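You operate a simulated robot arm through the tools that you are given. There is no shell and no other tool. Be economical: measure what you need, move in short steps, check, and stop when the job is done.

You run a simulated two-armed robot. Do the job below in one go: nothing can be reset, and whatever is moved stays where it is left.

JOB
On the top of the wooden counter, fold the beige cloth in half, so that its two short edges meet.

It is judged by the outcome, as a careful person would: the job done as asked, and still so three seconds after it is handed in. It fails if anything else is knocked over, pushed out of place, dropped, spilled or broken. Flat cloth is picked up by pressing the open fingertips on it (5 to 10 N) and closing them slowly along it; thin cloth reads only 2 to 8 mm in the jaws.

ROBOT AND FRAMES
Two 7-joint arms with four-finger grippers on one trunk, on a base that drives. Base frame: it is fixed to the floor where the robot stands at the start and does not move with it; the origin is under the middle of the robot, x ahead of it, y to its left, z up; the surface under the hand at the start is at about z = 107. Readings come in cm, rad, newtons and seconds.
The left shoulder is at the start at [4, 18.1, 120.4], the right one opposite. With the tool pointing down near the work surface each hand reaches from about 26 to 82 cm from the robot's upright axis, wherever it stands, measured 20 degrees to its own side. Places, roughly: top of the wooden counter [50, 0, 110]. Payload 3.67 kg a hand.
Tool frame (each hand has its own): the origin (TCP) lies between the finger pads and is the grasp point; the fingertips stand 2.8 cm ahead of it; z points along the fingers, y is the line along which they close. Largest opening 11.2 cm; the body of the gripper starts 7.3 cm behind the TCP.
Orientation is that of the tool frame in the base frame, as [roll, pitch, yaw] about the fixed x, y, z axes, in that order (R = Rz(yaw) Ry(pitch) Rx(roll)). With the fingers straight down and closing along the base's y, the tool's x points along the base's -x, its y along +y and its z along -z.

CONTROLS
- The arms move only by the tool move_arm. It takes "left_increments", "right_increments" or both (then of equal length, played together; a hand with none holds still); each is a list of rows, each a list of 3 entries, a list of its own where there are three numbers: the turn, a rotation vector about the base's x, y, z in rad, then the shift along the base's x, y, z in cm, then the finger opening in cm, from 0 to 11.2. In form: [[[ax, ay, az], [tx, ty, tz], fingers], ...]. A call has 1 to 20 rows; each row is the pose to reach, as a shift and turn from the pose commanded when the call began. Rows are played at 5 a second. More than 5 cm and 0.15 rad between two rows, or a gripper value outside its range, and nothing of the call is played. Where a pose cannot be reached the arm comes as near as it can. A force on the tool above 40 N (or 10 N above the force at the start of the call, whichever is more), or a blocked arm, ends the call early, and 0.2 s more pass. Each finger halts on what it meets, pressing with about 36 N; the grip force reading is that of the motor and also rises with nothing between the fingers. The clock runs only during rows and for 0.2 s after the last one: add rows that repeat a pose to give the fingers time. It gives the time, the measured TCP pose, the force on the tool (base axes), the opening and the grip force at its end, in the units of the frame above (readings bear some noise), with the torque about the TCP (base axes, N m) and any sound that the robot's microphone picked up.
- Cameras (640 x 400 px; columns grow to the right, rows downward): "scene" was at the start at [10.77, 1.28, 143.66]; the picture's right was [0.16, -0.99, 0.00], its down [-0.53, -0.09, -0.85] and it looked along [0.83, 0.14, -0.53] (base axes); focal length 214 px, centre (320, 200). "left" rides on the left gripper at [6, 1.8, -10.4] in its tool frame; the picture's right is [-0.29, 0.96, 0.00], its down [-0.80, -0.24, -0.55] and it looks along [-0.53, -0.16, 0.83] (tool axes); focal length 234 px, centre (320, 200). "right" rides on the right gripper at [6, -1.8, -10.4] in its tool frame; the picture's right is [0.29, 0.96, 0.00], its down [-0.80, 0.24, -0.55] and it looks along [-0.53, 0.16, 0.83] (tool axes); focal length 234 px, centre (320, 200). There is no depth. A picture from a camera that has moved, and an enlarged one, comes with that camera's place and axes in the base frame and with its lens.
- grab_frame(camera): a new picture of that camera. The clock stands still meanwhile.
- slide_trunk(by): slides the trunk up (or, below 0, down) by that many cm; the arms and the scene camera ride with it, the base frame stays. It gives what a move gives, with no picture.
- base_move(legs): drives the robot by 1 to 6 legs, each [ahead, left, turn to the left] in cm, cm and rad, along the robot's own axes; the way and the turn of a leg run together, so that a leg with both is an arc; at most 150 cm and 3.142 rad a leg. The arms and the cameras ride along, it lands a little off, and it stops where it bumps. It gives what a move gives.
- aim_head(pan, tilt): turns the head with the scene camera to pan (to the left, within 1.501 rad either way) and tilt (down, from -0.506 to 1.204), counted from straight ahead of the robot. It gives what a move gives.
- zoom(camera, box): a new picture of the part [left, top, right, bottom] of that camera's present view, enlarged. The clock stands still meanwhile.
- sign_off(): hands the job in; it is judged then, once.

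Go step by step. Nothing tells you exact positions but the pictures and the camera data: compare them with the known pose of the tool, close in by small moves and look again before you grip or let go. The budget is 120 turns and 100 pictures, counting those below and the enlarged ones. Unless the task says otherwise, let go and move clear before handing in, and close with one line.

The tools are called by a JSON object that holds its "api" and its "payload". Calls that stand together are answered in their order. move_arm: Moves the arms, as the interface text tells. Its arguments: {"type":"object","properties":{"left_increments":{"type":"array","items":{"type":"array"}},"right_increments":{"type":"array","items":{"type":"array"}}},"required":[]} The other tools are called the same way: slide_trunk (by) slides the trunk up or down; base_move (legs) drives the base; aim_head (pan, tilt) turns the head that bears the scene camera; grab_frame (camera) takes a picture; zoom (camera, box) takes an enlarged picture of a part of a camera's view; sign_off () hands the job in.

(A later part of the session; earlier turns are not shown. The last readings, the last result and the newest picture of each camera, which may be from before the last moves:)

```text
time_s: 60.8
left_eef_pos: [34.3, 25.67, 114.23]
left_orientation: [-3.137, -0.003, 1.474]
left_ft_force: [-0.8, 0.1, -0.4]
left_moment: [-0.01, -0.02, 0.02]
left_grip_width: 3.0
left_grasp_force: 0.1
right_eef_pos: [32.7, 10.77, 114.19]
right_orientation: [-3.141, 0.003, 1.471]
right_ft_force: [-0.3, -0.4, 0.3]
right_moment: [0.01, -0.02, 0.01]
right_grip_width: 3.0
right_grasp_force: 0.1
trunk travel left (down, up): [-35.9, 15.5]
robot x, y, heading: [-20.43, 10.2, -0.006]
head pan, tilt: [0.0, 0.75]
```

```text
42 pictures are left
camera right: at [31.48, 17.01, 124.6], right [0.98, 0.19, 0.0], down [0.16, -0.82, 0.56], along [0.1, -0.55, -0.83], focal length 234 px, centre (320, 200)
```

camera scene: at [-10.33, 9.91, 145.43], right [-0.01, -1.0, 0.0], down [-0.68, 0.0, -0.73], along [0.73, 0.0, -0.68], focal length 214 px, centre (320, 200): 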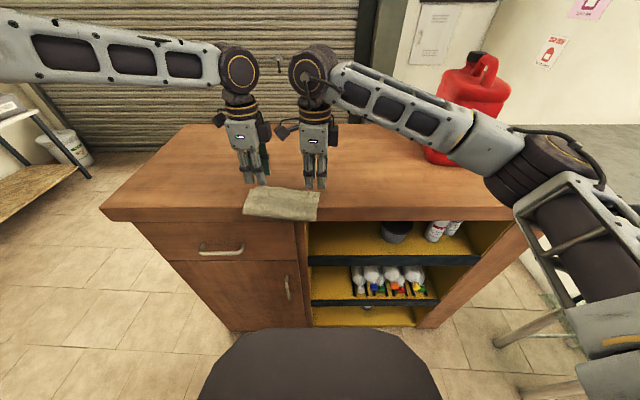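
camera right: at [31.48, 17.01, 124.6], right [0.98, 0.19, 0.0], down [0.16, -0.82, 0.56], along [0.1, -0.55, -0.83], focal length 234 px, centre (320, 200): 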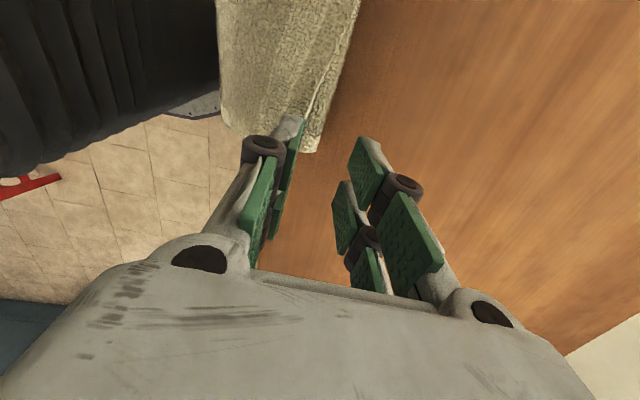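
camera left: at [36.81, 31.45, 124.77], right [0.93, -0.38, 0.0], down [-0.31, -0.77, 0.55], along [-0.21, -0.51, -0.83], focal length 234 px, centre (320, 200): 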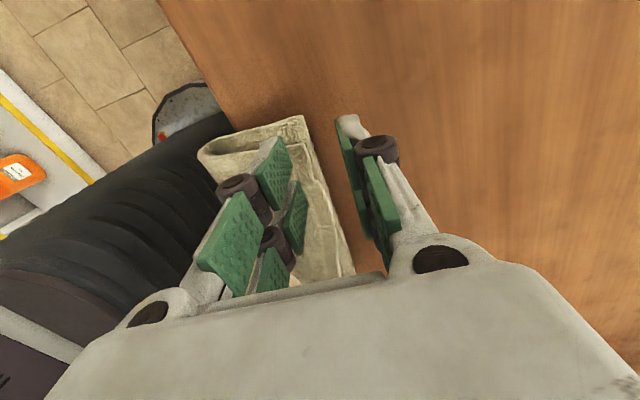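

{"api": "zoom", "payload": {"camera": "left", "box": [180, 90, 400, 290]}}

{"api": "zoom", "payload": {"camera": "scene", "box": [226, 160, 338, 230]}}

```text
2.00 times, centred on (290, 190) of left
camera zoom: at [36.81, 31.45, 124.77], right [0.93, -0.38, 0.0], down [-0.31, -0.77, 0.55], along [-0.21, -0.51, -0.83], focal length 468 px, centre (380, 220)
```

zoom: 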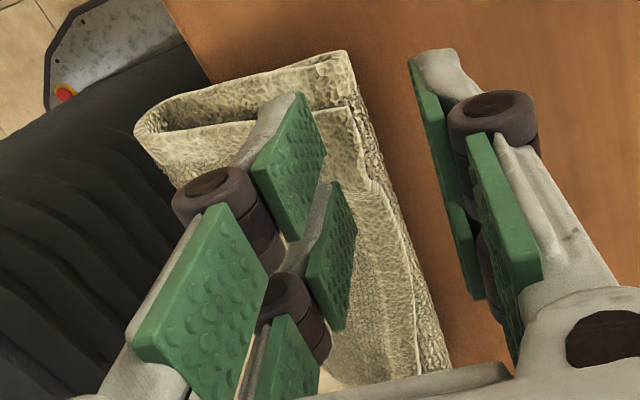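

```text
5.71 times, centred on (282, 195) of scene
camera zoom: at [-10.33, 9.91, 145.43], right [-0.01, -1.0, 0.0], down [-0.68, 0.0, -0.73], along [0.73, 0.0, -0.68], focal length 1226 px, centre (537, 229)
```

zoom: 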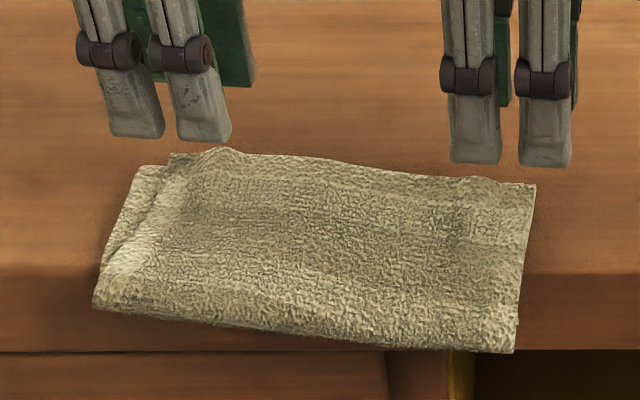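

Hem at x≈33.6 (left) and 32.5 (right) lies between the open jaws. Lowering to contact with the inner fingers.

{"api": "move_arm", "payload": {"left_increments": [[[0, 0, 0], [-0.2, -0.5, -0.8], 3], [[0, 0, 0], [-0.2, -0.5, -1.6], 3], [[0, 0, 0], [-0.2, -0.5, -2.2], 3], [[0, 0, 0], [-0.2, -0.5, -2.2], 3]], "right_increments": [[[0, 0, 0], [0, 0, -0.8], 3], [[0, 0, 0], [0, 0.2, -1.6], 3], [[0, 0, 0], [0, 0.2, -2.2], 3], [[0, 0, 0], [0, 0.2, -2.2], 3]]}}

{"api": "move_arm", "payload": {"left_increments": [[[0, 0, 0], [0, 0, -0.3], 3], [[0, 0, 0], [0, 0, -0.6], 3], [[0, 0, 0], [0, 0, -0.6], 3]], "right_increments": [[[0, 0, 0], [0, 0, -0.3], 3], [[0, 0, 0], [0, 0, -0.6], 3], [[0, 0, 0], [0, 0, -0.6], 3]]}}

{"api": "zoom", "payload": {"camera": "left", "box": [180, 90, 400, 290]}}

```text
time_s: 61.8
left_eef_pos: [33.98, 25.13, 112.12]
left_orientation: [-3.138, -0.004, 1.476]
left_ft_force: [0.0, 0.9, 0.2]
left_moment: [-0.01, 0.01, -0.02]
left_grip_width: 3.01
left_grasp_force: 0.1
right_eef_pos: [32.64, 11.04, 111.97]
right_orientation: [-3.14, 0.002, 1.472]
right_ft_force: [-0.1, -1.3, -0.5]
right_moment: [0.0, 0.02, 0.04]
right_grip_width: 2.98
right_grasp_force: 0.1
trunk travel left (down, up): [-35.9, 15.5]
robot x, y, heading: [-20.48, 10.13, -0.005]
head pan, tilt: [0.0, 0.75]
```

```text
time_s: 62.6
left_eef_pos: [34.11, 25.14, 111.64]
left_orientation: [-3.139, -0.005, 1.475]
left_ft_force: [-0.2, 0.3, 0.4]
left_moment: [0.0, 0.01, 0.03]
left_grip_width: 2.99
left_grasp_force: 0.0
right_eef_pos: [32.57, 11.1, 111.4]
right_orientation: [-3.139, 0.002, 1.472]
right_ft_force: [0.3, -0.5, 0.6]
right_moment: [0.01, -0.01, 0.03]
right_grip_width: 2.99
right_grasp_force: 0.0
trunk travel left (down, up): [-35.9, 15.5]
robot x, y, heading: [-20.2, 10.34, -0.007]
head pan, tilt: [0.0, 0.75]
```

```text
2.00 times, centred on (290, 190) of left
camera zoom: at [36.6, 30.95, 122.03], right [0.93, -0.38, 0.0], down [-0.31, -0.77, 0.55], along [-0.21, -0.51, -0.83], focal length 468 px, centre (380, 220)
```

zoom: 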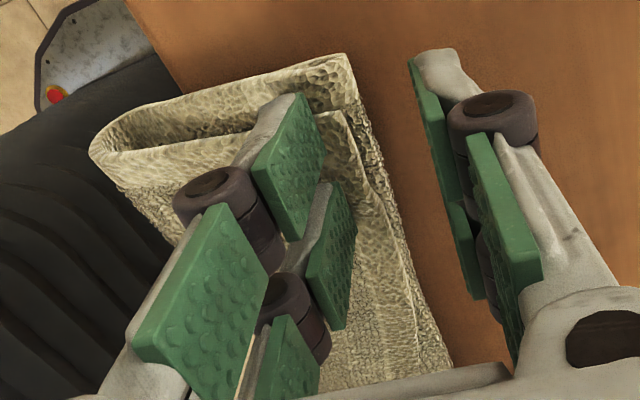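

{"api": "move_arm", "payload": {"left_increments": [[[0, 0, 0], [0, 0, -0.25], 3], [[0, 0, 0], [0, 0, -0.5], 3], [[0, 0, 0], [0, 0, -0.5], 3]], "right_increments": [[[0, 0, 0], [0, 0, -0.2], 3], [[0, 0, 0], [0, 0, -0.4], 3], [[0, 0, 0], [0, 0, -0.4], 3]]}}

{"api": "move_arm", "payload": {"left_increments": [[[0, 0, 0], [0, 0, -0.2], 3], [[0, 0, 0], [0, 0, -0.4], 3], [[0, 0, 0], [0, 0, -0.4], 3]], "right_increments": [[[0, 0, 0], [0, 0, -0.2], 3], [[0, 0, 0], [0, 0, -0.3], 3], [[0, 0, 0], [0, 0, -0.3], 3]]}}

```text
time_s: 63.4
left_eef_pos: [34.2, 25.07, 111.2]
left_orientation: [-3.136, -0.004, 1.475]
left_ft_force: [0.3, -0.2, 0.7]
left_moment: [-0.01, 0.0, -0.05]
left_grip_width: 3.0
left_grasp_force: 0.0
right_eef_pos: [32.56, 11.06, 111.03]
right_orientation: [-3.14, 0.004, 1.472]
right_ft_force: [-0.6, -0.7, 2.2]
right_moment: [-0.02, -0.01, -0.04]
right_grip_width: 3.0
right_grasp_force: 0.1
trunk travel left (down, up): [-35.9, 15.5]
robot x, y, heading: [-20.51, 10.43, -0.003]
head pan, tilt: [0.0, 0.75]
```

```text
time_s: 64.2
left_eef_pos: [34.21, 24.99, 110.78]
left_orientation: [-3.141, -0.003, 1.475]
left_ft_force: [-1.1, 0.2, 2.6]
left_moment: [0.0, 0.06, -0.01]
left_grip_width: 3.0
left_grasp_force: 0.0
right_eef_pos: [32.48, 11.05, 110.71]
right_orientation: [-3.141, 0.001, 1.471]
right_ft_force: [0.4, -1.1, 3.1]
right_moment: [-0.01, 0.04, 0.01]
right_grip_width: 2.99
right_grasp_force: 0.1
trunk travel left (down, up): [-35.9, 15.5]
robot x, y, heading: [-20.44, 10.39, -0.007]
head pan, tilt: [0.0, 0.75]
```

{"api": "move_arm", "payload": {"left_increments": [[[0, 0, 0], [0, 0, -0.15], 3], [[0, 0, 0], [0, 0, -0.2], 2.7], [[0, 0, 0], [0, 0, -0.2], 2.4], [[0, 0, 0], [0, 0, -0.2], 2.1], [[0, 0, 0], [0, 0, -0.2], 1.8], [[0, 0, 0], [0, 0, -0.2], 1.5], [[0, 0, 0], [0, 0, -0.2], 1.2], [[0, 0, 0], [0, 0, -0.2], 0.9], [[0, 0, 0], [0, 0, -0.2], 0.6], [[0, 0, 0], [0, 0, -0.2], 0.3], [[0, 0, 0], [0, 0, -0.2], 0], [[0, 0, 0], [0, 0, -0.2], 0]], "right_increments": [[[0, 0, 0], [0, 0, -0.15], 3], [[0, 0, 0], [0, 0, -0.2], 2.7], [[0, 0, 0], [0, 0, -0.2], 2.4], [[0, 0, 0], [0, 0, -0.2], 2.1], [[0, 0, 0], [0, 0, -0.2], 1.8], [[0, 0, 0], [0, 0, -0.2], 1.5], [[0, 0, 0], [0, 0, -0.2], 1.2], [[0, 0, 0], [0, 0, -0.2], 0.9], [[0, 0, 0], [0, 0, -0.2], 0.6], [[0, 0, 0], [0, 0, -0.2], 0.3], [[0, 0, 0], [0, 0, -0.2], 0], [[0, 0, 0], [0, 0, -0.2], 0]]}}

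{"api": "zoom", "payload": {"camera": "left", "box": [180, 90, 400, 290]}}

{"api": "grab_frame", "payload": {"camera": "right"}}

```text
time_s: 66.8
left_eef_pos: [34.06, 25.1, 110.55]
left_orientation: [-3.14, -0.003, 1.475]
left_ft_force: [-1.2, 0.7, 7.5]
left_moment: [-0.05, 0.06, 0.01]
left_grip_width: 0.27
left_grasp_force: 36.6
right_eef_pos: [32.41, 10.96, 110.48]
right_orientation: [-3.139, 0.002, 1.47]
right_ft_force: [-0.1, -0.3, 1.7]
right_moment: [0.02, 0.03, -0.01]
right_grip_width: 0.0
right_grasp_force: 35.2
trunk travel left (down, up): [-35.9, 15.5]
robot x, y, heading: [-20.55, 10.33, -0.001]
head pan, tilt: [0.0, 0.75]
```

```text
2.00 times, centred on (290, 190) of left
camera zoom: at [36.58, 30.88, 121.0], right [0.93, -0.38, 0.0], down [-0.31, -0.77, 0.55], along [-0.21, -0.51, -0.83], focal length 468 px, centre (380, 220)
```

zoom: 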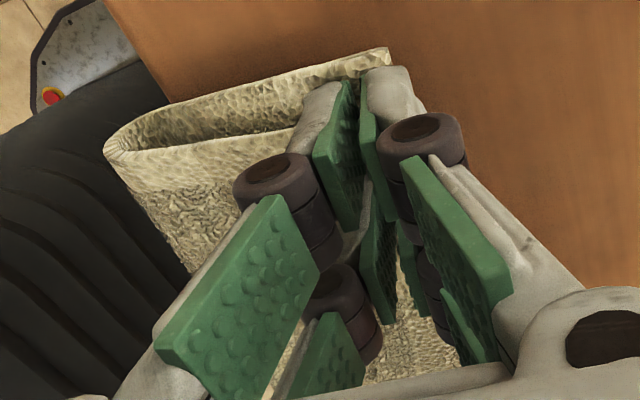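

```text
37 pictures are left
camera right: at [31.32, 17.28, 120.97], right [0.98, 0.19, 0.0], down [0.16, -0.82, 0.56], along [0.1, -0.55, -0.83], focal length 234 px, centre (320, 200)
```

right: 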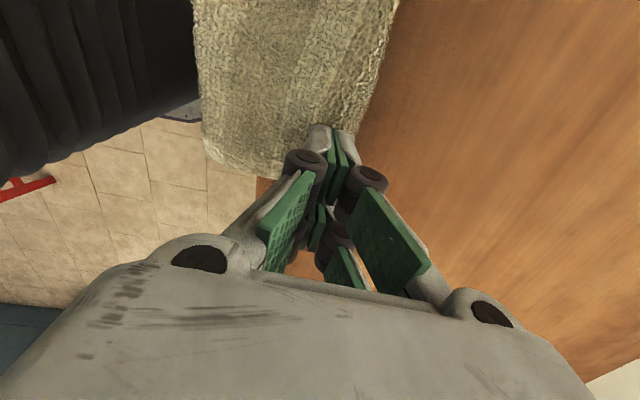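

The left hand caught the hem cleanly (2.7 mm, single layer). The right missed, being too near the corner; I'll lift it, reopen, shift inward and retry.

{"api": "move_arm", "payload": {"right_increments": [[[0, 0, 0], [0, 0, 1], 0], [[0, 0, 0], [0, 0, 1.8], 1.5], [[0, 0, 0], [-0.3, 0.7, 1.8], 3], [[0, 0, 0], [-0.3, 0.7, 1.0], 3], [[0, 0, 0], [-0.3, 0.7, 0.4], 3], [[0, 0, 0], [-0.3, 0.7, 0.0], 3], [[0, 0, 0], [-0.3, 0.7, 0.0], 3]]}}

{"api": "grab_frame", "payload": {"camera": "right"}}

```text
time_s: 68.4
left_eef_pos: [34.15, 25.16, 110.58]
left_orientation: [-3.138, -0.005, 1.475]
left_ft_force: [-0.2, 0.4, 7.1]
left_moment: [-0.05, 0.05, 0.01]
left_grip_width: 0.27
left_grasp_force: 35.8
right_eef_pos: [32.25, 11.84, 110.4]
right_orientation: [-3.139, 0.002, 1.471]
right_ft_force: [0.3, 0.8, 4.5]
right_moment: [0.08, 0.07, -0.05]
right_grip_width: 3.0
right_grasp_force: 0.1
trunk travel left (down, up): [-35.9, 15.5]
robot x, y, heading: [-20.57, 10.13, -0.008]
head pan, tilt: [0.0, 0.75]
```

```text
36 pictures are left
camera right: at [31.02, 17.98, 121.05], right [0.98, 0.19, 0.0], down [0.16, -0.82, 0.56], along [0.11, -0.55, -0.83], focal length 234 px, centre (320, 200)
```

right: 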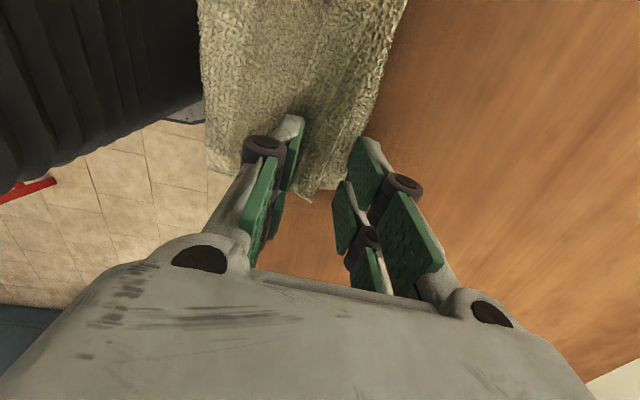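

{"api": "move_arm", "payload": {"right_increments": [[[0, 0, 0], [0, 0, -0.15], 3], [[0, 0, 0], [0, 0, -0.2], 2.7], [[0, 0, 0], [0, 0, -0.25], 2.4], [[0, 0, 0], [0, 0, -0.25], 2.1], [[0, 0, 0], [0, 0, -0.25], 1.8], [[0, 0, 0], [0, 0, -0.25], 1.5], [[0, 0, 0], [0, 0, -0.25], 1.2], [[0, 0, 0], [0, 0, -0.25], 0.9], [[0, 0, 0], [0, 0, -0.25], 0.6], [[0, 0, 0], [0, 0, -0.25], 0.3], [[0, 0, 0], [0, 0, -0.25], 0], [[0, 0, 0], [0, 0, -0.25], 0]]}}

{"api": "grab_frame", "payload": {"camera": "right"}}

```text
time_s: 71.0
left_eef_pos: [34.06, 25.18, 110.68]
left_orientation: [-3.14, -0.003, 1.476]
left_ft_force: [1.5, 0.0, 7.2]
left_moment: [-0.07, -0.02, 0.02]
left_grip_width: 0.26
left_grasp_force: 35.8
right_eef_pos: [32.11, 11.83, 110.46]
right_orientation: [3.141, 0.002, 1.474]
right_ft_force: [-3.7, 1.7, 15.1]
right_moment: [0.2, 0.17, 0.07]
right_grip_width: 0.58
right_grasp_force: 36.3
trunk travel left (down, up): [-35.9, 15.5]
robot x, y, heading: [-20.57, 10.4, -0.006]
head pan, tilt: [0.0, 0.75]
```

```text
35 pictures are left
camera right: at [30.93, 18.01, 120.83], right [0.98, 0.19, 0.0], down [0.16, -0.82, 0.56], along [0.11, -0.55, -0.83], focal length 234 px, centre (320, 200)
```

right: 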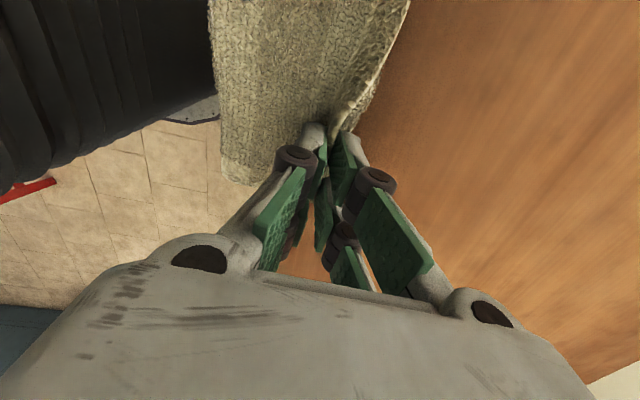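

Right now holds 5.8 mm (possibly two thicknesses). Lifting a little to see what came up.

{"api": "move_arm", "payload": {"left_increments": [[[0, 0, 0], [0.5, 0, 1.5], 0], [[0, 0, 0], [1, 0, 3], 0], [[0, 0, 0], [2, 0, 5], 0], [[0, 0, 0], [3, 0, 7], 0], [[0, 0, 0], [3, 0, 7], 0]], "right_increments": [[[0, 0, 0], [0.5, 0, 1.5], 0], [[0, 0, 0], [1, 0, 3], 0], [[0, 0, 0], [2, 0, 5], 0], [[0, 0, 0], [3, 0, 7], 0], [[0, 0, 0], [3, 0, 7], 0]]}}

{"api": "zoom", "payload": {"camera": "scene", "box": [216, 140, 344, 220]}}

{"api": "grab_frame", "payload": {"camera": "right"}}

```text
time_s: 72.2
left_eef_pos: [37.09, 25.12, 117.64]
left_orientation: [-3.138, -0.003, 1.477]
left_ft_force: [0.0, 0.4, 0.4]
left_moment: [0.02, -0.02, -0.01]
left_grip_width: 0.24
left_grasp_force: 36.4
right_eef_pos: [35.21, 11.82, 117.32]
right_orientation: [-3.14, 0.004, 1.473]
right_ft_force: [-0.1, -0.4, -0.1]
right_moment: [0.02, -0.03, 0.03]
right_grip_width: 0.48
right_grasp_force: 36.3
trunk travel left (down, up): [-35.9, 15.5]
robot x, y, heading: [-20.63, 10.11, -0.01]
head pan, tilt: [0.0, 0.75]
```

```text
5.00 times, centred on (280, 180) of scene
camera zoom: at [-10.38, 9.9, 145.43], right [-0.01, -1.0, 0.0], down [-0.68, 0.0, -0.73], along [0.73, 0.0, -0.68], focal length 1072 px, centre (520, 300)
```

zoom: 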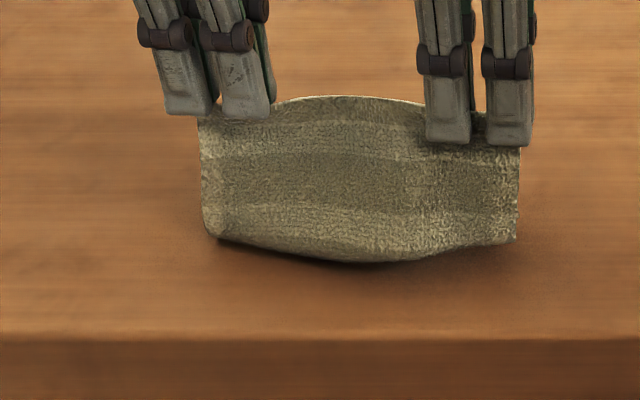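

```text
33 pictures are left
camera right: at [33.99, 18.0, 127.79], right [0.98, 0.19, 0.0], down [0.16, -0.82, 0.56], along [0.1, -0.55, -0.83], focal length 234 px, centre (320, 200)
```

right: 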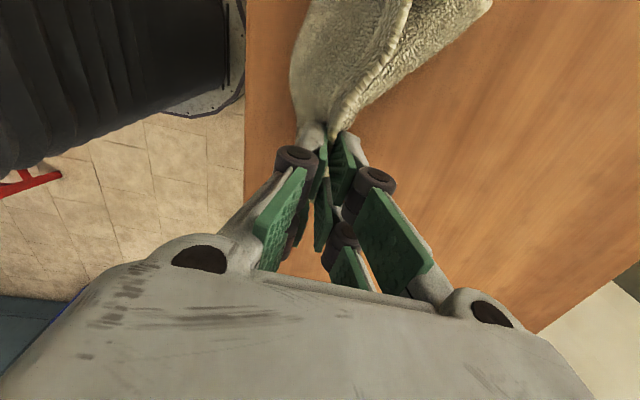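

{"api": "grab_frame", "payload": {"camera": "left"}}

```text
32 pictures are left
camera left: at [39.57, 30.86, 128.07], right [0.93, -0.38, 0.0], down [-0.31, -0.77, 0.55], along [-0.21, -0.51, -0.83], focal length 234 px, centre (320, 200)
```

left: 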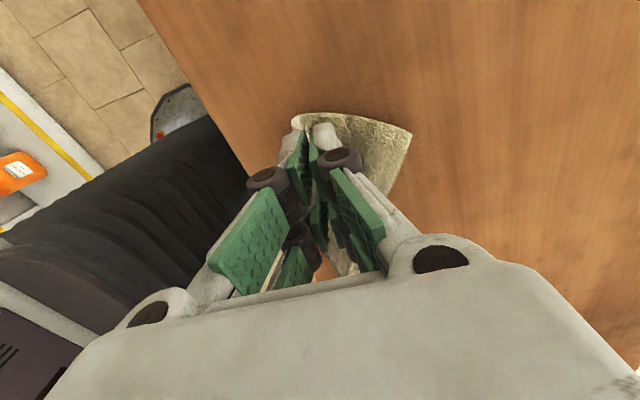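

The left side has untucked itself: its bottom edge now lies forward at x≈44, so a fold with the bend toward me and both edges forward is the natural finish. The right hand holds two layers, so I'll lower it, release, and regrasp only the top hem.

{"api": "move_arm", "payload": {"left_increments": [[[0, 0, 0], [0, 0, -1], 0], [[0, 0, 0], [0, 0, -2], 0], [[0, 0, 0], [-0.3, 0, -3], 0], [[0, 0, 0], [-0.5, 0, -3.5], 0], [[0, 0, 0], [-0.5, 0, -3.5], 0], [[0, 0, 0], [-0.5, 0, -3.5], 0]], "right_increments": [[[0, 0, 0], [0, 0, -1.5], 0], [[0, 0, 0], [-0.3, 0, -3], 0], [[0, 0, 0], [-0.6, 0, -4.5], 0], [[0, 0, 0], [-1, 0, -5.6], 0], [[0, 0, 0], [-1, 0, -5.6], 1], [[0, 0, 0], [-1, 0, -5.6], 2]]}}

{"api": "move_arm", "payload": {"right_increments": [[[0, 0, 0], [0, 0, 1], 3], [[0, 0, 0], [0, -0.5, 4], 3], [[0, 0, 0], [0, -4, 7], 3], [[0, 0, 0], [0, -8, 7], 3], [[0, 0, 0], [0, -8, 7], 3]]}}

{"api": "grab_frame", "payload": {"camera": "right"}}

{"api": "zoom", "payload": {"camera": "scene", "box": [216, 140, 344, 220]}}

```text
time_s: 73.6
left_eef_pos: [36.67, 25.01, 114.03]
left_orientation: [-3.14, -0.005, 1.475]
left_ft_force: [0.1, -0.1, 0.2]
left_moment: [0.01, -0.02, -0.01]
left_grip_width: 0.25
left_grasp_force: 36.0
right_eef_pos: [34.24, 11.92, 111.53]
right_orientation: [-3.14, 0.002, 1.473]
right_ft_force: [0.6, 0.0, 1.3]
right_moment: [-0.01, 0.01, 0.02]
right_grip_width: 2.01
right_grasp_force: 0.2
trunk travel left (down, up): [-35.9, 15.5]
robot x, y, heading: [-21.05, 10.31, -0.007]
head pan, tilt: [0.0, 0.75]
```

```text
time_s: 74.8
left_eef_pos: [36.77, 25.23, 114.01]
left_orientation: [-3.137, -0.003, 1.476]
left_ft_force: [-0.2, -0.3, 0.1]
left_moment: [-0.08, 0.03, 0.05]
left_grip_width: 0.23
left_grasp_force: 35.4
right_eef_pos: [34.29, 4.07, 118.5]
right_orientation: [-3.14, 0.004, 1.475]
right_ft_force: [0.9, 0.7, -0.1]
right_moment: [-0.04, 0.02, 0.01]
right_grip_width: 3.01
right_grasp_force: 0.0
trunk travel left (down, up): [-35.9, 15.5]
robot x, y, heading: [-20.49, 10.26, -0.011]
head pan, tilt: [0.0, 0.75]
```

```text
31 pictures are left
camera right: at [33.04, 10.28, 129.0], right [0.98, 0.19, 0.0], down [0.16, -0.81, 0.56], along [0.1, -0.55, -0.83], focal length 234 px, centre (320, 200)
```

right: 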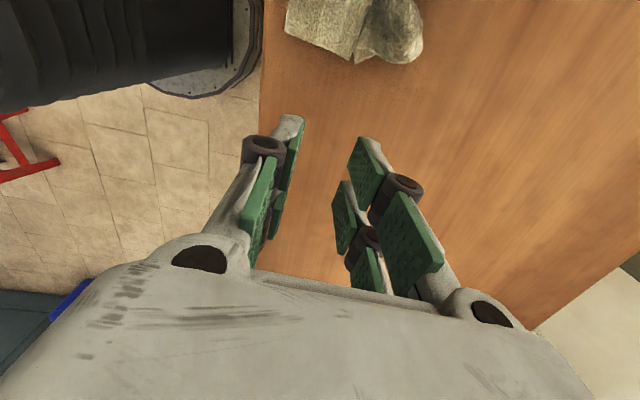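

```text
5.00 times, centred on (280, 180) of scene
camera zoom: at [-10.31, 10.07, 145.43], right [-0.01, -1.0, 0.0], down [-0.68, 0.0, -0.73], along [0.73, 0.0, -0.68], focal length 1072 px, centre (520, 300)
```

zoom: 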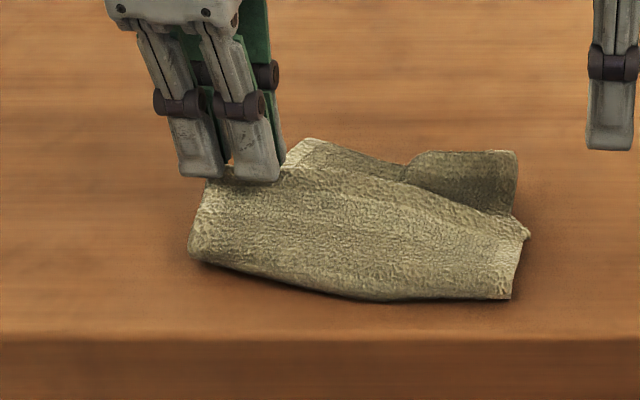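

{"api": "grab_frame", "payload": {"camera": "left"}}

{"api": "zoom", "payload": {"camera": "right", "box": [260, 0, 460, 125]}}

```text
29 pictures are left
camera left: at [39.25, 31.02, 124.42], right [0.93, -0.38, 0.0], down [-0.31, -0.77, 0.55], along [-0.21, -0.51, -0.83], focal length 234 px, centre (320, 200)
```

left: 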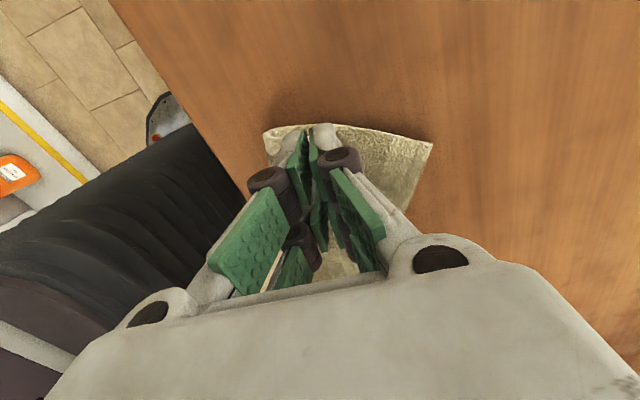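

```text
3.20 times, centred on (360, 62) of right
camera zoom: at [33.04, 10.28, 129.0], right [0.98, 0.19, 0.0], down [0.16, -0.81, 0.56], along [0.1, -0.55, -0.83], focal length 749 px, centre (192, 640)
```

zoom: 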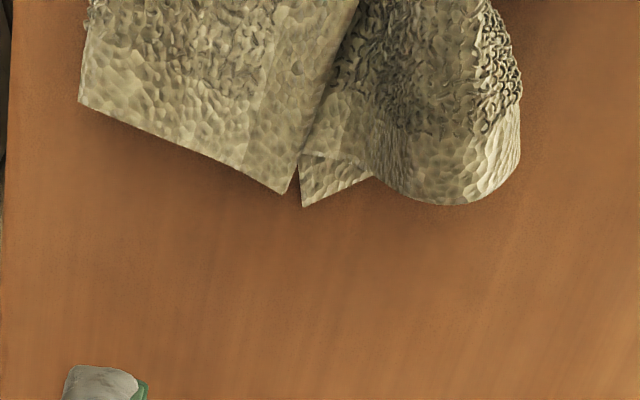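

On the right the bottom tail is still tucked: its far bend is at x≈40, corner under it at x≈36. I'll pinch that bend with the right hand, lift so the tail hangs free, then lay it forward.

{"api": "move_arm", "payload": {"right_increments": [[[0, 0, 0], [2.5, 2.5, 0], 3.4], [[0, 0, 0], [4.9, 5, -1], 3.4], [[0, 0, 0], [4.9, 7.6, -3], 3.4], [[0, 0, 0], [4.9, 7.6, -5.5], 3.4], [[0, 0, 0], [4.9, 7.6, -7], 3.4], [[0, 0, 0], [4.9, 7.6, -7.6], 3.4], [[0, 0, 0], [4.9, 7.6, -7.6], 3.4]]}}

{"api": "grab_frame", "payload": {"camera": "right"}}

```text
time_s: 76.4
left_eef_pos: [36.82, 25.09, 113.92]
left_orientation: [-3.139, -0.003, 1.477]
left_ft_force: [-2.6, 6.3, -3.5]
left_moment: [-0.26, -0.17, -0.06]
left_grip_width: 0.23
left_grasp_force: 36.0
right_eef_pos: [39.24, 11.33, 111.08]
right_orientation: [-3.142, 0.0, 1.471]
right_ft_force: [1.8, -5.9, 5.0]
right_moment: [0.92, 0.33, -0.07]
right_grip_width: 3.43
right_grasp_force: 0.1
trunk travel left (down, up): [-35.9, 15.5]
robot x, y, heading: [-20.59, 10.21, -0.004]
head pan, tilt: [0.0, 0.75]
```

```text
27 pictures are left
camera right: at [38.03, 17.54, 121.4], right [0.98, 0.19, 0.0], down [0.16, -0.82, 0.56], along [0.1, -0.55, -0.83], focal length 234 px, centre (320, 200)
```

right: 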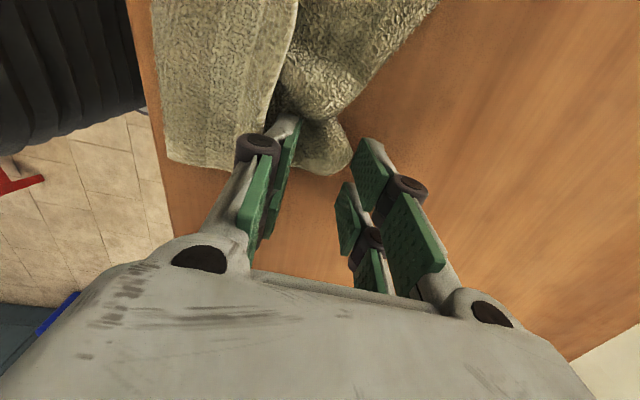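

{"api": "move_arm", "payload": {"right_increments": [[[0, 0, 0], [0, -0.5, -0.2], 3.2], [[0, 0, 0], [0, -0.5, -0.4], 2.8], [[0, 0, 0], [0, -0.5, -0.4], 2.4], [[0, 0, 0], [0, -0.5, -0.4], 2.0], [[0, 0, 0], [0, -0.5, -0.4], 1.6], [[0, 0, 0], [0, -0.5, -0.4], 1.2], [[0, 0, 0], [0, -0.5, -0.4], 0.8], [[0, 0, 0], [0, -0.5, -0.4], 0.4], [[0, 0, 0], [0, -0.5, -0.4], 0], [[0, 0, 0], [0, -0.5, -0.4], 0]]}}

{"api": "move_arm", "payload": {"right_increments": [[[0, 0, 0], [0, 0, 2], 0], [[0, 0, 0], [0, 0, 4], 0], [[0, 0, 0], [0, 0, 6], 0], [[0, 0, 0], [0, 0, 8], 0], [[0, 0, 0], [0, 0, 8], 0]]}}

{"api": "grab_frame", "payload": {"camera": "right"}}

{"api": "zoom", "payload": {"camera": "scene", "box": [216, 140, 344, 220]}}

```text
time_s: 78.6
left_eef_pos: [36.8, 25.13, 114.05]
left_orientation: [-3.138, -0.002, 1.475]
left_ft_force: [-0.8, 0.5, 0.8]
left_moment: [0.01, 0.01, 0.0]
left_grip_width: 0.24
left_grasp_force: 35.8
right_eef_pos: [39.07, 10.93, 110.74]
right_orientation: [-3.141, 0.002, 1.473]
right_ft_force: [-0.5, 0.5, 3.4]
right_moment: [0.07, 0.06, 0.01]
right_grip_width: 0.49
right_grasp_force: 35.1
trunk travel left (down, up): [-35.9, 15.5]
robot x, y, heading: [-20.61, 10.12, -0.006]
head pan, tilt: [0.0, 0.75]
```

```text
time_s: 79.8
left_eef_pos: [36.81, 25.08, 113.9]
left_orientation: [-3.138, -0.003, 1.474]
left_ft_force: [0.4, 0.8, -1.1]
left_moment: [0.0, 0.0, 0.0]
left_grip_width: 0.23
left_grasp_force: 36.2
right_eef_pos: [39.2, 10.96, 118.7]
right_orientation: [-3.139, 0.005, 1.472]
right_ft_force: [-0.2, -0.4, -0.3]
right_moment: [0.03, 0.03, -0.03]
right_grip_width: 0.43
right_grasp_force: 35.7
trunk travel left (down, up): [-35.9, 15.5]
robot x, y, heading: [-20.6, 10.13, -0.003]
head pan, tilt: [0.0, 0.75]
```

```text
26 pictures are left
camera right: at [37.94, 17.13, 129.13], right [0.98, 0.19, 0.0], down [0.16, -0.82, 0.56], along [0.1, -0.55, -0.83], focal length 234 px, centre (320, 200)
```

right: 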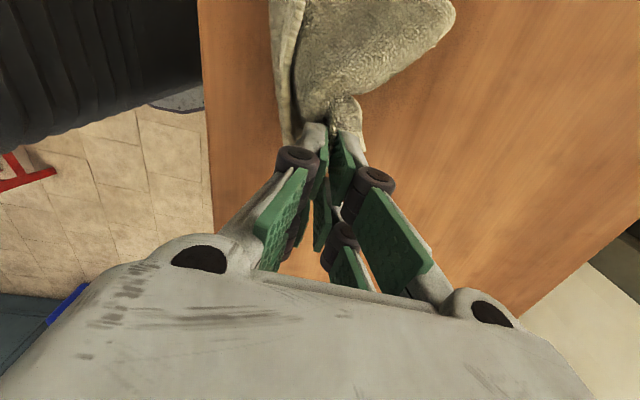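

```text
5.00 times, centred on (280, 180) of scene
camera zoom: at [-10.31, 9.89, 145.42], right [-0.01, -1.0, 0.0], down [-0.68, 0.0, -0.73], along [0.73, 0.0, -0.68], focal length 1072 px, centre (520, 300)
```

zoom: 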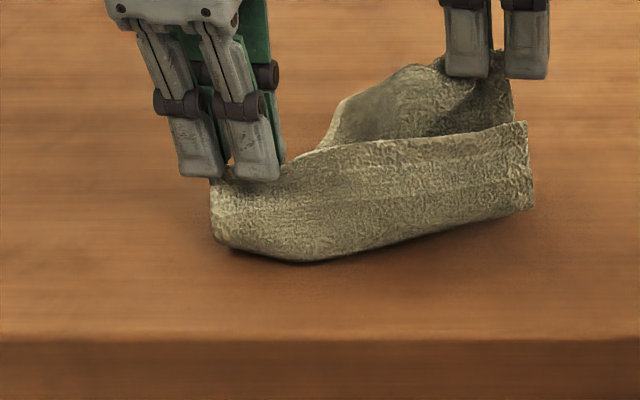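

The right hand now holds the bottom layer near its corner with the tail hanging free. I'll carry it forward, lower, and draw back slightly at the end so the tail lies forward.

{"api": "move_arm", "payload": {"right_increments": [[[0, 0, 0], [2, -0.3, 1], 0], [[0, 0, 0], [4, -0.6, 1], 0], [[0, 0, 0], [6, -0.8, 0], 0], [[0, 0, 0], [7.5, -1, -1.5], 0], [[0, 0, 0], [7.2, -1, -3], 0], [[0, 0, 0], [6.5, -1, -4.5], 0], [[0, 0, 0], [5.5, -1, -6], 0], [[0, 0, 0], [4.5, -1, -7.3], 0], [[0, 0, 0], [4.2, -1, -7.5], 0]]}}

{"api": "grab_frame", "payload": {"camera": "right"}}

{"api": "zoom", "payload": {"camera": "scene", "box": [216, 140, 344, 220]}}

```text
time_s: 81.8
left_eef_pos: [36.71, 25.04, 114.0]
left_orientation: [-3.138, -0.005, 1.474]
left_ft_force: [0.3, -0.6, -0.5]
left_moment: [-0.03, 0.02, 0.01]
left_grip_width: 0.22
left_grasp_force: 35.8
right_eef_pos: [43.39, 9.92, 111.19]
right_orientation: [-3.141, 0.003, 1.473]
right_ft_force: [0.2, -0.8, 0.5]
right_moment: [0.01, 0.01, -0.01]
right_grip_width: 0.45
right_grasp_force: 36.0
trunk travel left (down, up): [-35.9, 15.5]
robot x, y, heading: [-20.55, 9.91, -0.004]
head pan, tilt: [0.0, 0.75]
```

```text
24 pictures are left
camera right: at [42.22, 16.17, 121.66], right [0.98, 0.19, 0.0], down [0.16, -0.82, 0.56], along [0.1, -0.55, -0.83], focal length 234 px, centre (320, 200)
```

right: 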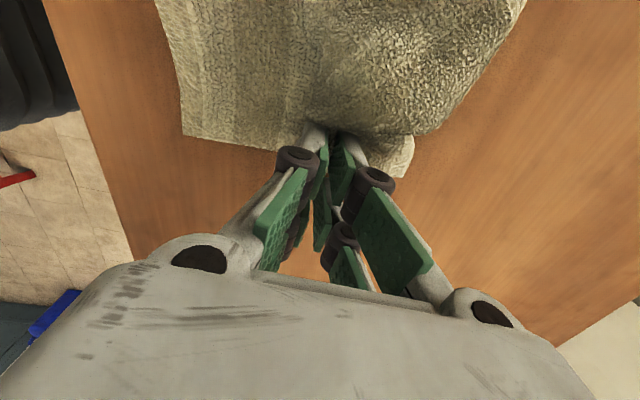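

```text
5.00 times, centred on (280, 180) of scene
camera zoom: at [-10.33, 9.92, 145.43], right [-0.01, -1.0, 0.0], down [-0.68, 0.0, -0.73], along [0.73, 0.0, -0.68], focal length 1072 px, centre (520, 300)
```

zoom: 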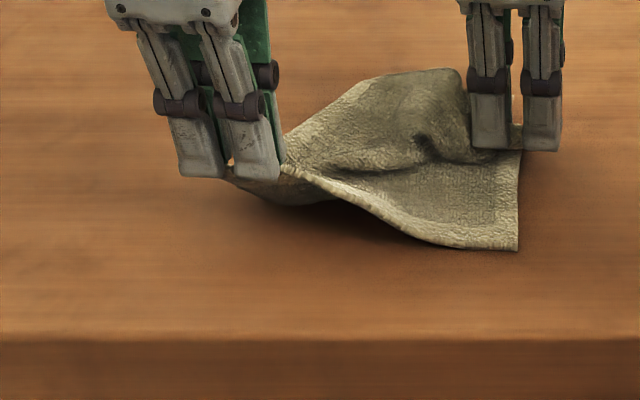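

The cloth has actually flopped open: hem AB lies near me and the bottom layer goes forward. I'll use this to flatten it: pull the right-held far corner forward while the left keeps the near corner, lowered.

{"api": "move_arm", "payload": {"left_increments": [[[0, 0, 0], [0, 0, -0.5], 0], [[0, 0, 0], [0, 0.2, -1], 0], [[0, 0, 0], [0, 0.4, -1.5], 0], [[0, 0, 0], [-0.2, 0.6, -2], 0], [[0, 0, 0], [-0.4, 0.8, -2.4], 0], [[0, 0, 0], [-0.4, 1, -2.6], 0], [[0, 0, 0], [-0.4, 1, -2.6], 0]], "right_increments": [[[0, 0, 0], [1.5, 0, 1], 0], [[0, 0, 0], [3.5, 0, 1.5], 0], [[0, 0, 0], [5.5, 0, 1.5], 0], [[0, 0, 0], [7.5, 0, 1.2], 0], [[0, 0, 0], [9.5, -0.2, 0.8], 0], [[0, 0, 0], [10.5, -0.4, 0.4], 0], [[0, 0, 0], [10.5, -0.4, 0.2], 0]]}}

{"api": "zoom", "payload": {"camera": "scene", "box": [216, 120, 344, 200]}}

```text
time_s: 83.4
left_eef_pos: [36.48, 26.15, 111.4]
left_orientation: [-3.138, -0.004, 1.475]
left_ft_force: [2.1, -1.7, 0.3]
left_moment: [-0.07, -0.08, 0.02]
left_grip_width: 0.21
left_grasp_force: 35.6
right_eef_pos: [53.52, 9.51, 111.33]
right_orientation: [-3.14, 0.003, 1.473]
right_ft_force: [-2.6, 1.6, 0.9]
right_moment: [0.07, 0.03, 0.01]
right_grip_width: 0.46
right_grasp_force: 35.7
right hand out of reach, approached as far as the arm can: row 6
trunk travel left (down, up): [-35.9, 15.5]
robot x, y, heading: [-20.5, 10.2, -0.009]
head pan, tilt: [0.0, 0.75]
```

```text
5.00 times, centred on (280, 160) of scene
camera zoom: at [-10.34, 9.93, 145.43], right [-0.01, -1.0, 0.0], down [-0.68, 0.0, -0.73], along [0.73, 0.0, -0.68], focal length 1072 px, centre (520, 400)
```

zoom: 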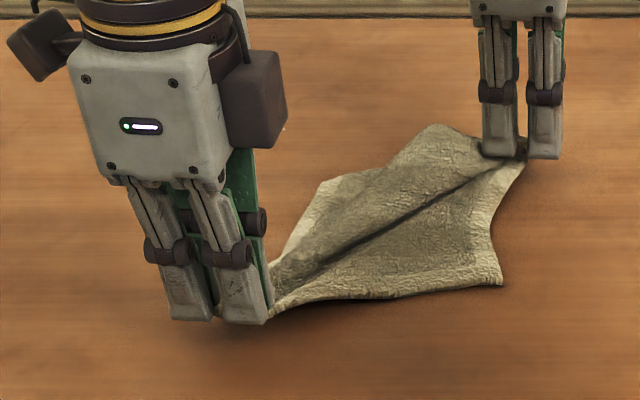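

The cloth is now almost flat, stretched diagonally. I'll release both hands, move them clear, and look at the whole.

{"api": "move_arm", "payload": {"left_increments": [[[0, 0, 0], [0, 0, 0], 1], [[0, 0, 0], [0, 0, 0], 2.5], [[0, 0, 0], [0, 0, 3], 3], [[0, 0, 0], [0, 2, 6], 3], [[0, 0, 0], [-1, 6, 8], 3], [[0, 0, 0], [-2, 10, 8], 3], [[0, 0, 0], [-2, 14, 8], 3]], "right_increments": [[[0, 0, 0], [0, 0, 0], 1], [[0, 0, 0], [0, 0, 0], 2.5], [[0, 0, 0], [0, 0, 3], 3], [[0, 0, 0], [0, -2, 6], 3], [[0, 0, 0], [-1, -5, 8], 3], [[0, 0, 0], [-2, -8, 8], 3], [[0, 0, 0], [-2, -10, 8], 3]]}}

{"api": "zoom", "payload": {"camera": "scene", "box": [216, 120, 344, 200]}}

```text
time_s: 85.0
left_eef_pos: [34.29, 40.42, 119.18]
left_orientation: [-3.139, 0.0, 1.476]
left_ft_force: [0.4, 0.4, -0.8]
left_moment: [-0.04, -0.03, -0.02]
left_grip_width: 3.0
left_grasp_force: 0.0
right_eef_pos: [51.89, -0.4, 119.37]
right_orientation: [-3.14, 0.003, 1.473]
right_ft_force: [-0.5, 0.5, 0.3]
right_moment: [-0.03, 0.01, -0.03]
right_grip_width: 3.0
right_grasp_force: 0.0
right hand out of reach, approached as far as the arm can: row 3, 4
trunk travel left (down, up): [-35.9, 15.5]
robot x, y, heading: [-20.71, 9.86, -0.003]
head pan, tilt: [0.0, 0.75]
```

```text
5.00 times, centred on (280, 160) of scene
camera zoom: at [-10.33, 10.06, 145.43], right [-0.01, -1.0, 0.0], down [-0.68, 0.0, -0.73], along [0.73, 0.0, -0.68], focal length 1072 px, centre (520, 400)
```

zoom: 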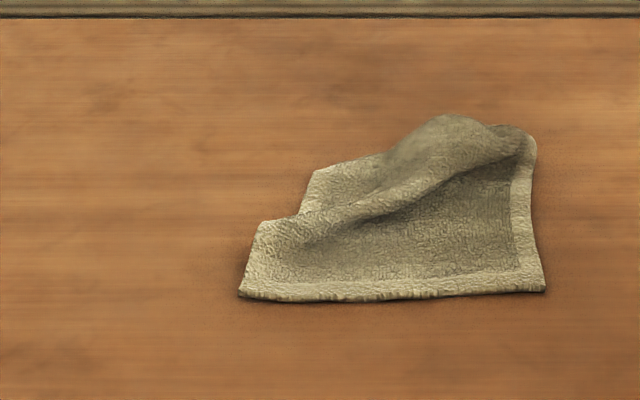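

Now hem AB lies straight at x≈40 and only a diagonal pleat remains; far corners are about D (53,24) and C (56,9). I'll retract the right hand, drive the base forward 20 cm, and then straighten the far corners.

{"api": "move_arm", "payload": {"right_increments": [[[0, 0, 0], [-3.5, 0, 0], 3], [[0, 0, 0], [-7, 1, 0], 3], [[0, 0, 0], [-10.5, 2, 0], 3], [[0, 0, 0], [-14, 3, 0], 3], [[0, 0, 0], [-14, 3, 0], 3]]}}

{"api": "base_move", "payload": {"legs": [[19.5, 0, 0]]}}

{"api": "grab_frame", "payload": {"camera": "scene"}}

```text
time_s: 86.2
left_eef_pos: [34.49, 40.17, 118.99]
left_orientation: [-3.138, -0.003, 1.476]
left_ft_force: [0.1, 0.9, -1.1]
left_moment: [-0.03, 0.01, 0.03]
left_grip_width: 3.0
left_grasp_force: 0.1
right_eef_pos: [37.84, 2.44, 119.36]
right_orientation: [-3.137, 0.004, 1.472]
right_ft_force: [0.6, 0.2, -0.5]
right_moment: [0.0, -0.03, 0.01]
right_grip_width: 3.02
right_grasp_force: 0.1
trunk travel left (down, up): [-35.9, 15.5]
robot x, y, heading: [-20.44, 10.28, -0.003]
head pan, tilt: [0.0, 0.75]
```

```text
time_s: 87.8
left_eef_pos: [53.99, 39.92, 119.33]
left_orientation: [-3.141, -0.003, 1.474]
left_ft_force: [0.6, 0.4, 0.4]
left_moment: [0.03, 0.04, 0.02]
left_grip_width: 2.99
left_grasp_force: 0.0
right_eef_pos: [57.57, 2.21, 119.47]
right_orientation: [-3.14, 0.003, 1.472]
right_ft_force: [0.6, -0.1, 0.7]
right_moment: [-0.02, 0.03, 0.0]
right_grip_width: 2.98
right_grasp_force: 0.0
trunk travel left (down, up): [-35.9, 15.5]
robot x, y, heading: [-0.98, 10.0, -0.005]
head pan, tilt: [0.0, 0.75]
```

```text
20 pictures are left
camera scene: at [9.29, 9.78, 145.44], right [-0.01, -1.0, 0.0], down [-0.68, 0.0, -0.73], along [0.73, 0.0, -0.68], focal length 214 px, centre (320, 200)
```

scene: 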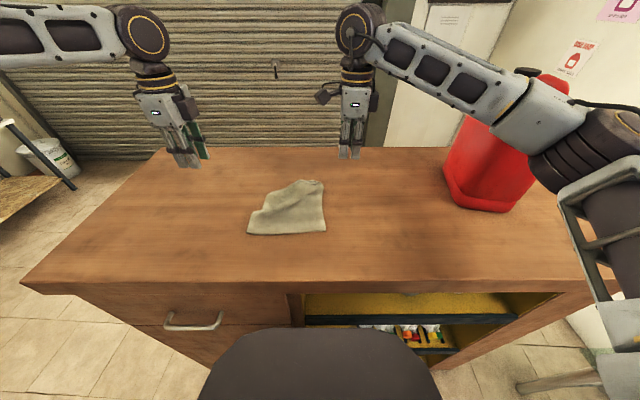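

{"api": "zoom", "payload": {"camera": "scene", "box": [236, 170, 348, 240]}}

```text
5.71 times, centred on (292, 205) of scene
camera zoom: at [9.29, 9.78, 145.44], right [-0.01, -1.0, 0.0], down [-0.68, 0.0, -0.73], along [0.73, 0.0, -0.68], focal length 1226 px, centre (480, 171)
```

zoom: 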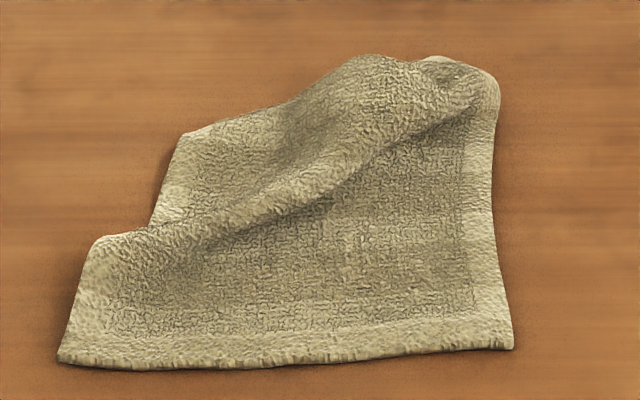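

The far-left corner D is at about (52.8, 23.6). I'll take the hem there with the left hand and pull it out forward-left to flatten the pleat.

{"api": "move_arm", "payload": {"left_increments": [[[0, 0, 0], [-0.3, -4, 0], 3], [[0, 0, 0], [-0.6, -8, 0], 3], [[0, 0, 0], [-0.8, -12, -1], 3], [[0, 0, 0], [-1, -16, -2.5], 3], [[0, 0, 0], [-1, -17.2, -4.5], 3], [[0, 0, 0], [-1, -17.2, -6.5], 3], [[0, 0, 0], [-1, -17.2, -8], 3], [[0, 0, 0], [-1, -17.2, -8.4], 3], [[0, 0, 0], [-1, -17.2, -8.4], 3]]}}

{"api": "grab_frame", "payload": {"camera": "left"}}

```text
time_s: 89.8
left_eef_pos: [52.97, 22.84, 110.89]
left_orientation: [-3.138, -0.004, 1.476]
left_ft_force: [0.1, -0.1, -0.2]
left_moment: [0.0, -0.04, 0.02]
left_grip_width: 2.97
left_grasp_force: 0.1
right_eef_pos: [57.61, 2.19, 119.26]
right_orientation: [-3.14, 0.001, 1.471]
right_ft_force: [-0.3, -0.4, -0.3]
right_moment: [0.07, -0.02, -0.03]
right_grip_width: 3.0
right_grasp_force: 0.0
trunk travel left (down, up): [-35.9, 15.5]
robot x, y, heading: [-0.95, 9.65, -0.008]
head pan, tilt: [0.0, 0.75]
```

```text
18 pictures are left
camera left: at [55.49, 28.61, 121.34], right [0.93, -0.38, 0.0], down [-0.31, -0.77, 0.55], along [-0.21, -0.51, -0.83], focal length 234 px, centre (320, 200)
```

left: 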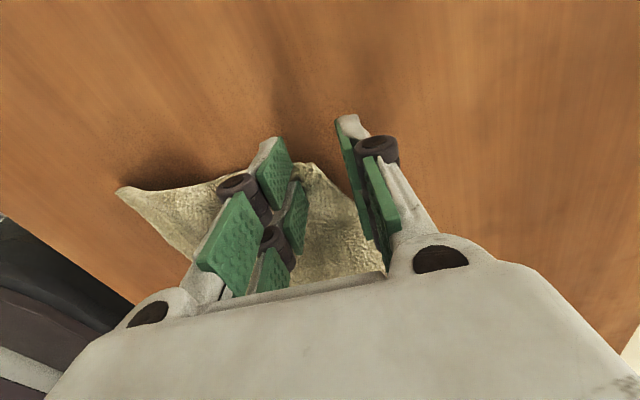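

{"api": "move_arm", "payload": {"left_increments": [[[0, 0, 0], [0.1, -1, 0], 3], [[0, 0, 0], [0.1, -1, -0.4], 3], [[0, 0, 0], [0.1, -1, -0.7], 3], [[0, 0, 0], [0.1, -1, -0.75], 2.6], [[0, 0, 0], [0.1, -1, -0.8], 2.2], [[0, 0, 0], [0.1, -1, -0.8], 1.8], [[0, 0, 0], [0.1, -1, -0.8], 1.4], [[0, 0, 0], [0.1, -1, -0.85], 1.0], [[0, 0, 0], [0.1, -1, -0.85], 0.7], [[0, 0, 0], [0.1, -1, -0.85], 0.3], [[0, 0, 0], [0.1, -1, -0.85], 0], [[0, 0, 0], [0.1, -1, -0.85], 0]]}}

```text
time_s: 92.4
left_eef_pos: [53.19, 21.77, 110.09]
left_orientation: [-3.14, -0.004, 1.475]
left_ft_force: [-0.7, -0.2, 9.0]
left_moment: [-0.16, 0.12, -0.04]
left_grip_width: 0.52
left_grasp_force: 36.4
right_eef_pos: [57.59, 2.19, 119.36]
right_orientation: [-3.14, 0.001, 1.47]
right_ft_force: [0.7, -0.7, 0.2]
right_moment: [0.01, 0.0, -0.02]
right_grip_width: 3.01
right_grasp_force: 0.2
trunk travel left (down, up): [-35.9, 15.5]
robot x, y, heading: [-0.96, 9.78, -0.006]
head pan, tilt: [0.0, 0.75]
```

Caught (5 mm). Pulling it out to about (62, 24.5).

{"api": "move_arm", "payload": {"left_increments": [[[0, 0, 0], [0.5, 0.3, 1.5], 0], [[0, 0, 0], [1.8, 0.8, 2.5], 0], [[0, 0, 0], [3.5, 1.4, 2.8], 0], [[0, 0, 0], [5.5, 2, 2.5], 0], [[0, 0, 0], [7, 2.4, 1.8], 0], [[0, 0, 0], [8.2, 2.6, 1.2], 0], [[0, 0, 0], [8.8, 2.6, 0.8], 0], [[0, 0, 0], [8.8, 2.6, 0.8], 0]]}}

{"api": "zoom", "payload": {"camera": "scene", "box": [236, 150, 364, 230]}}

```text
time_s: 94.2
left_eef_pos: [61.49, 24.91, 110.72]
left_orientation: [-3.139, -0.003, 1.475]
left_ft_force: [1.1, 0.4, 0.5]
left_moment: [-0.03, 0.01, -0.05]
left_grip_width: 0.51
left_grasp_force: 35.8
left hand out of reach, approached as far as the arm can: row 7, 8
right_eef_pos: [57.58, 2.2, 119.33]
right_orientation: [-3.139, 0.001, 1.474]
right_ft_force: [0.2, 0.8, 0.5]
right_moment: [0.01, 0.01, 0.0]
right_grip_width: 3.02
right_grasp_force: 0.1
trunk travel left (down, up): [-35.9, 15.5]
robot x, y, heading: [-0.61, 10.21, -0.006]
head pan, tilt: [0.0, 0.75]
```

```text
5.00 times, centred on (300, 190) of scene
camera zoom: at [9.41, 9.77, 145.43], right [-0.01, -1.0, 0.0], down [-0.68, 0.0, -0.73], along [0.73, 0.0, -0.68], focal length 1072 px, centre (420, 250)
```

zoom: 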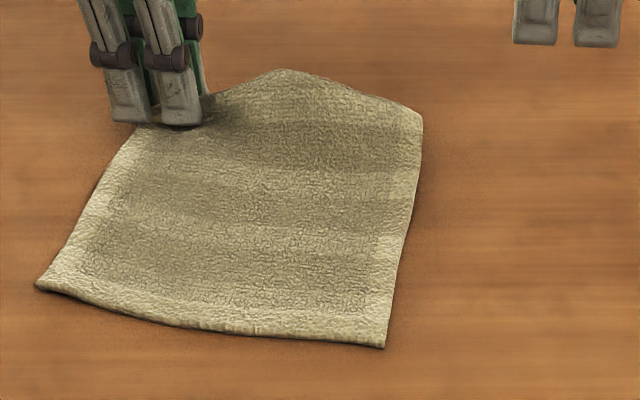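

The cloth is spread nicely, but its far end is still tucked under (the far boundary at x≈62 is a bend, not a hem). I'll take the right end of that bend too, so both hands can lift it and let the tail swing free.

{"api": "move_arm", "payload": {"right_increments": [[[0, 0, 0], [1.5, 2.5, 0], 3.2], [[0, 0, 0], [3, 5, -1], 3.2], [[0, 0, 0], [4, 8, -2.5], 3.2], [[0, 0, 0], [4, 9.2, -5], 3.2], [[0, 0, 0], [4, 9.2, -7.5], 3.2], [[0, 0, 0], [4, 9.2, -8.8], 3.2], [[0, 0, 0], [4, 9.2, -9.1], 2.8], [[0, 0, 0], [4, 9.2, -9.1], 2.4], [[0, 0, 0], [4, 9.2, -9.1], 2], [[0, 0, 0], [4, 9.2, -9.1], 1.6], [[0, 0, 0], [4, 9.2, -9.1], 1.2], [[0, 0, 0], [4, 9.2, -9.1], 0.8], [[0, 0, 0], [4, 9.2, -9.1], 0.4], [[0, 0, 0], [4, 9.2, -9.1], 0], [[0, 0, 0], [4, 9.2, -9.1], 0]]}}

```text
time_s: 95.9
left_eef_pos: [61.37, 25.21, 110.22]
left_orientation: [-3.132, -0.008, 1.478]
left_ft_force: [1.0, 1.0, 0.9]
left_moment: [-0.09, 0.11, 0.0]
left_grip_width: 0.52
left_grasp_force: 36.1
right_eef_pos: [61.7, 11.35, 110.77]
right_orientation: [3.139, -0.003, 1.469]
right_ft_force: [-0.6, -0.5, 1.9]
right_moment: [0.19, -0.08, 0.08]
right_grip_width: 2.44
right_grasp_force: 0.0
trunk travel left (down, up): [-35.9, 15.5]
robot x, y, heading: [-0.82, 10.04, -0.008]
head pan, tilt: [0.0, 0.75]
stopped in row 8 (right hand): the force on the tool passed its limit at 42 N (the readings are from after the stop); the commanded pose is now the measured one
```

{"api": "move_arm", "payload": {"right_increments": [[[0, 0, 0], [0, -0.7, 0], 2.4], [[0, 0, 0], [0, -0.7, -0.3], 2.4], [[0, 0, 0], [0, -0.7, -0.3], 2], [[0, 0, 0], [0, -0.7, -0.3], 1.6], [[0, 0, 0], [0, -0.7, -0.3], 1.2], [[0, 0, 0], [0, -0.7, -0.3], 0.8], [[0, 0, 0], [0, -0.7, -0.3], 0.4], [[0, 0, 0], [0, -0.7, -0.3], 0], [[0, 0, 0], [0, -0.7, -0.3], 0]]}}

{"api": "grab_frame", "payload": {"camera": "right"}}

```text
time_s: 97.9
left_eef_pos: [61.4, 25.18, 110.31]
left_orientation: [-3.133, -0.009, 1.477]
left_ft_force: [0.4, -0.1, 1.0]
left_moment: [-0.01, 0.02, -0.03]
left_grip_width: 0.5
left_grasp_force: 36.1
right_eef_pos: [61.63, 10.73, 110.44]
right_orientation: [3.141, -0.004, 1.471]
right_ft_force: [0.0, 0.2, 0.8]
right_moment: [0.01, 0.0, 0.03]
right_grip_width: 0.0
right_grasp_force: 35.8
trunk travel left (down, up): [-35.9, 15.5]
robot x, y, heading: [-0.84, 10.0, -0.005]
head pan, tilt: [0.0, 0.75]
```

```text
16 pictures are left
camera right: at [60.44, 16.87, 120.81], right [0.98, 0.19, 0.0], down [0.16, -0.82, 0.55], along [0.11, -0.54, -0.83], focal length 234 px, centre (320, 200)
```

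right: 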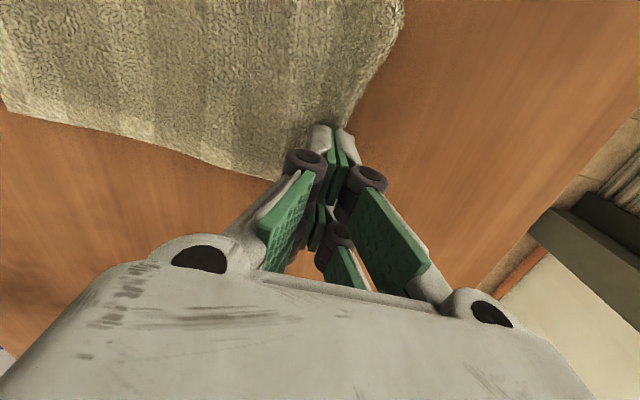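

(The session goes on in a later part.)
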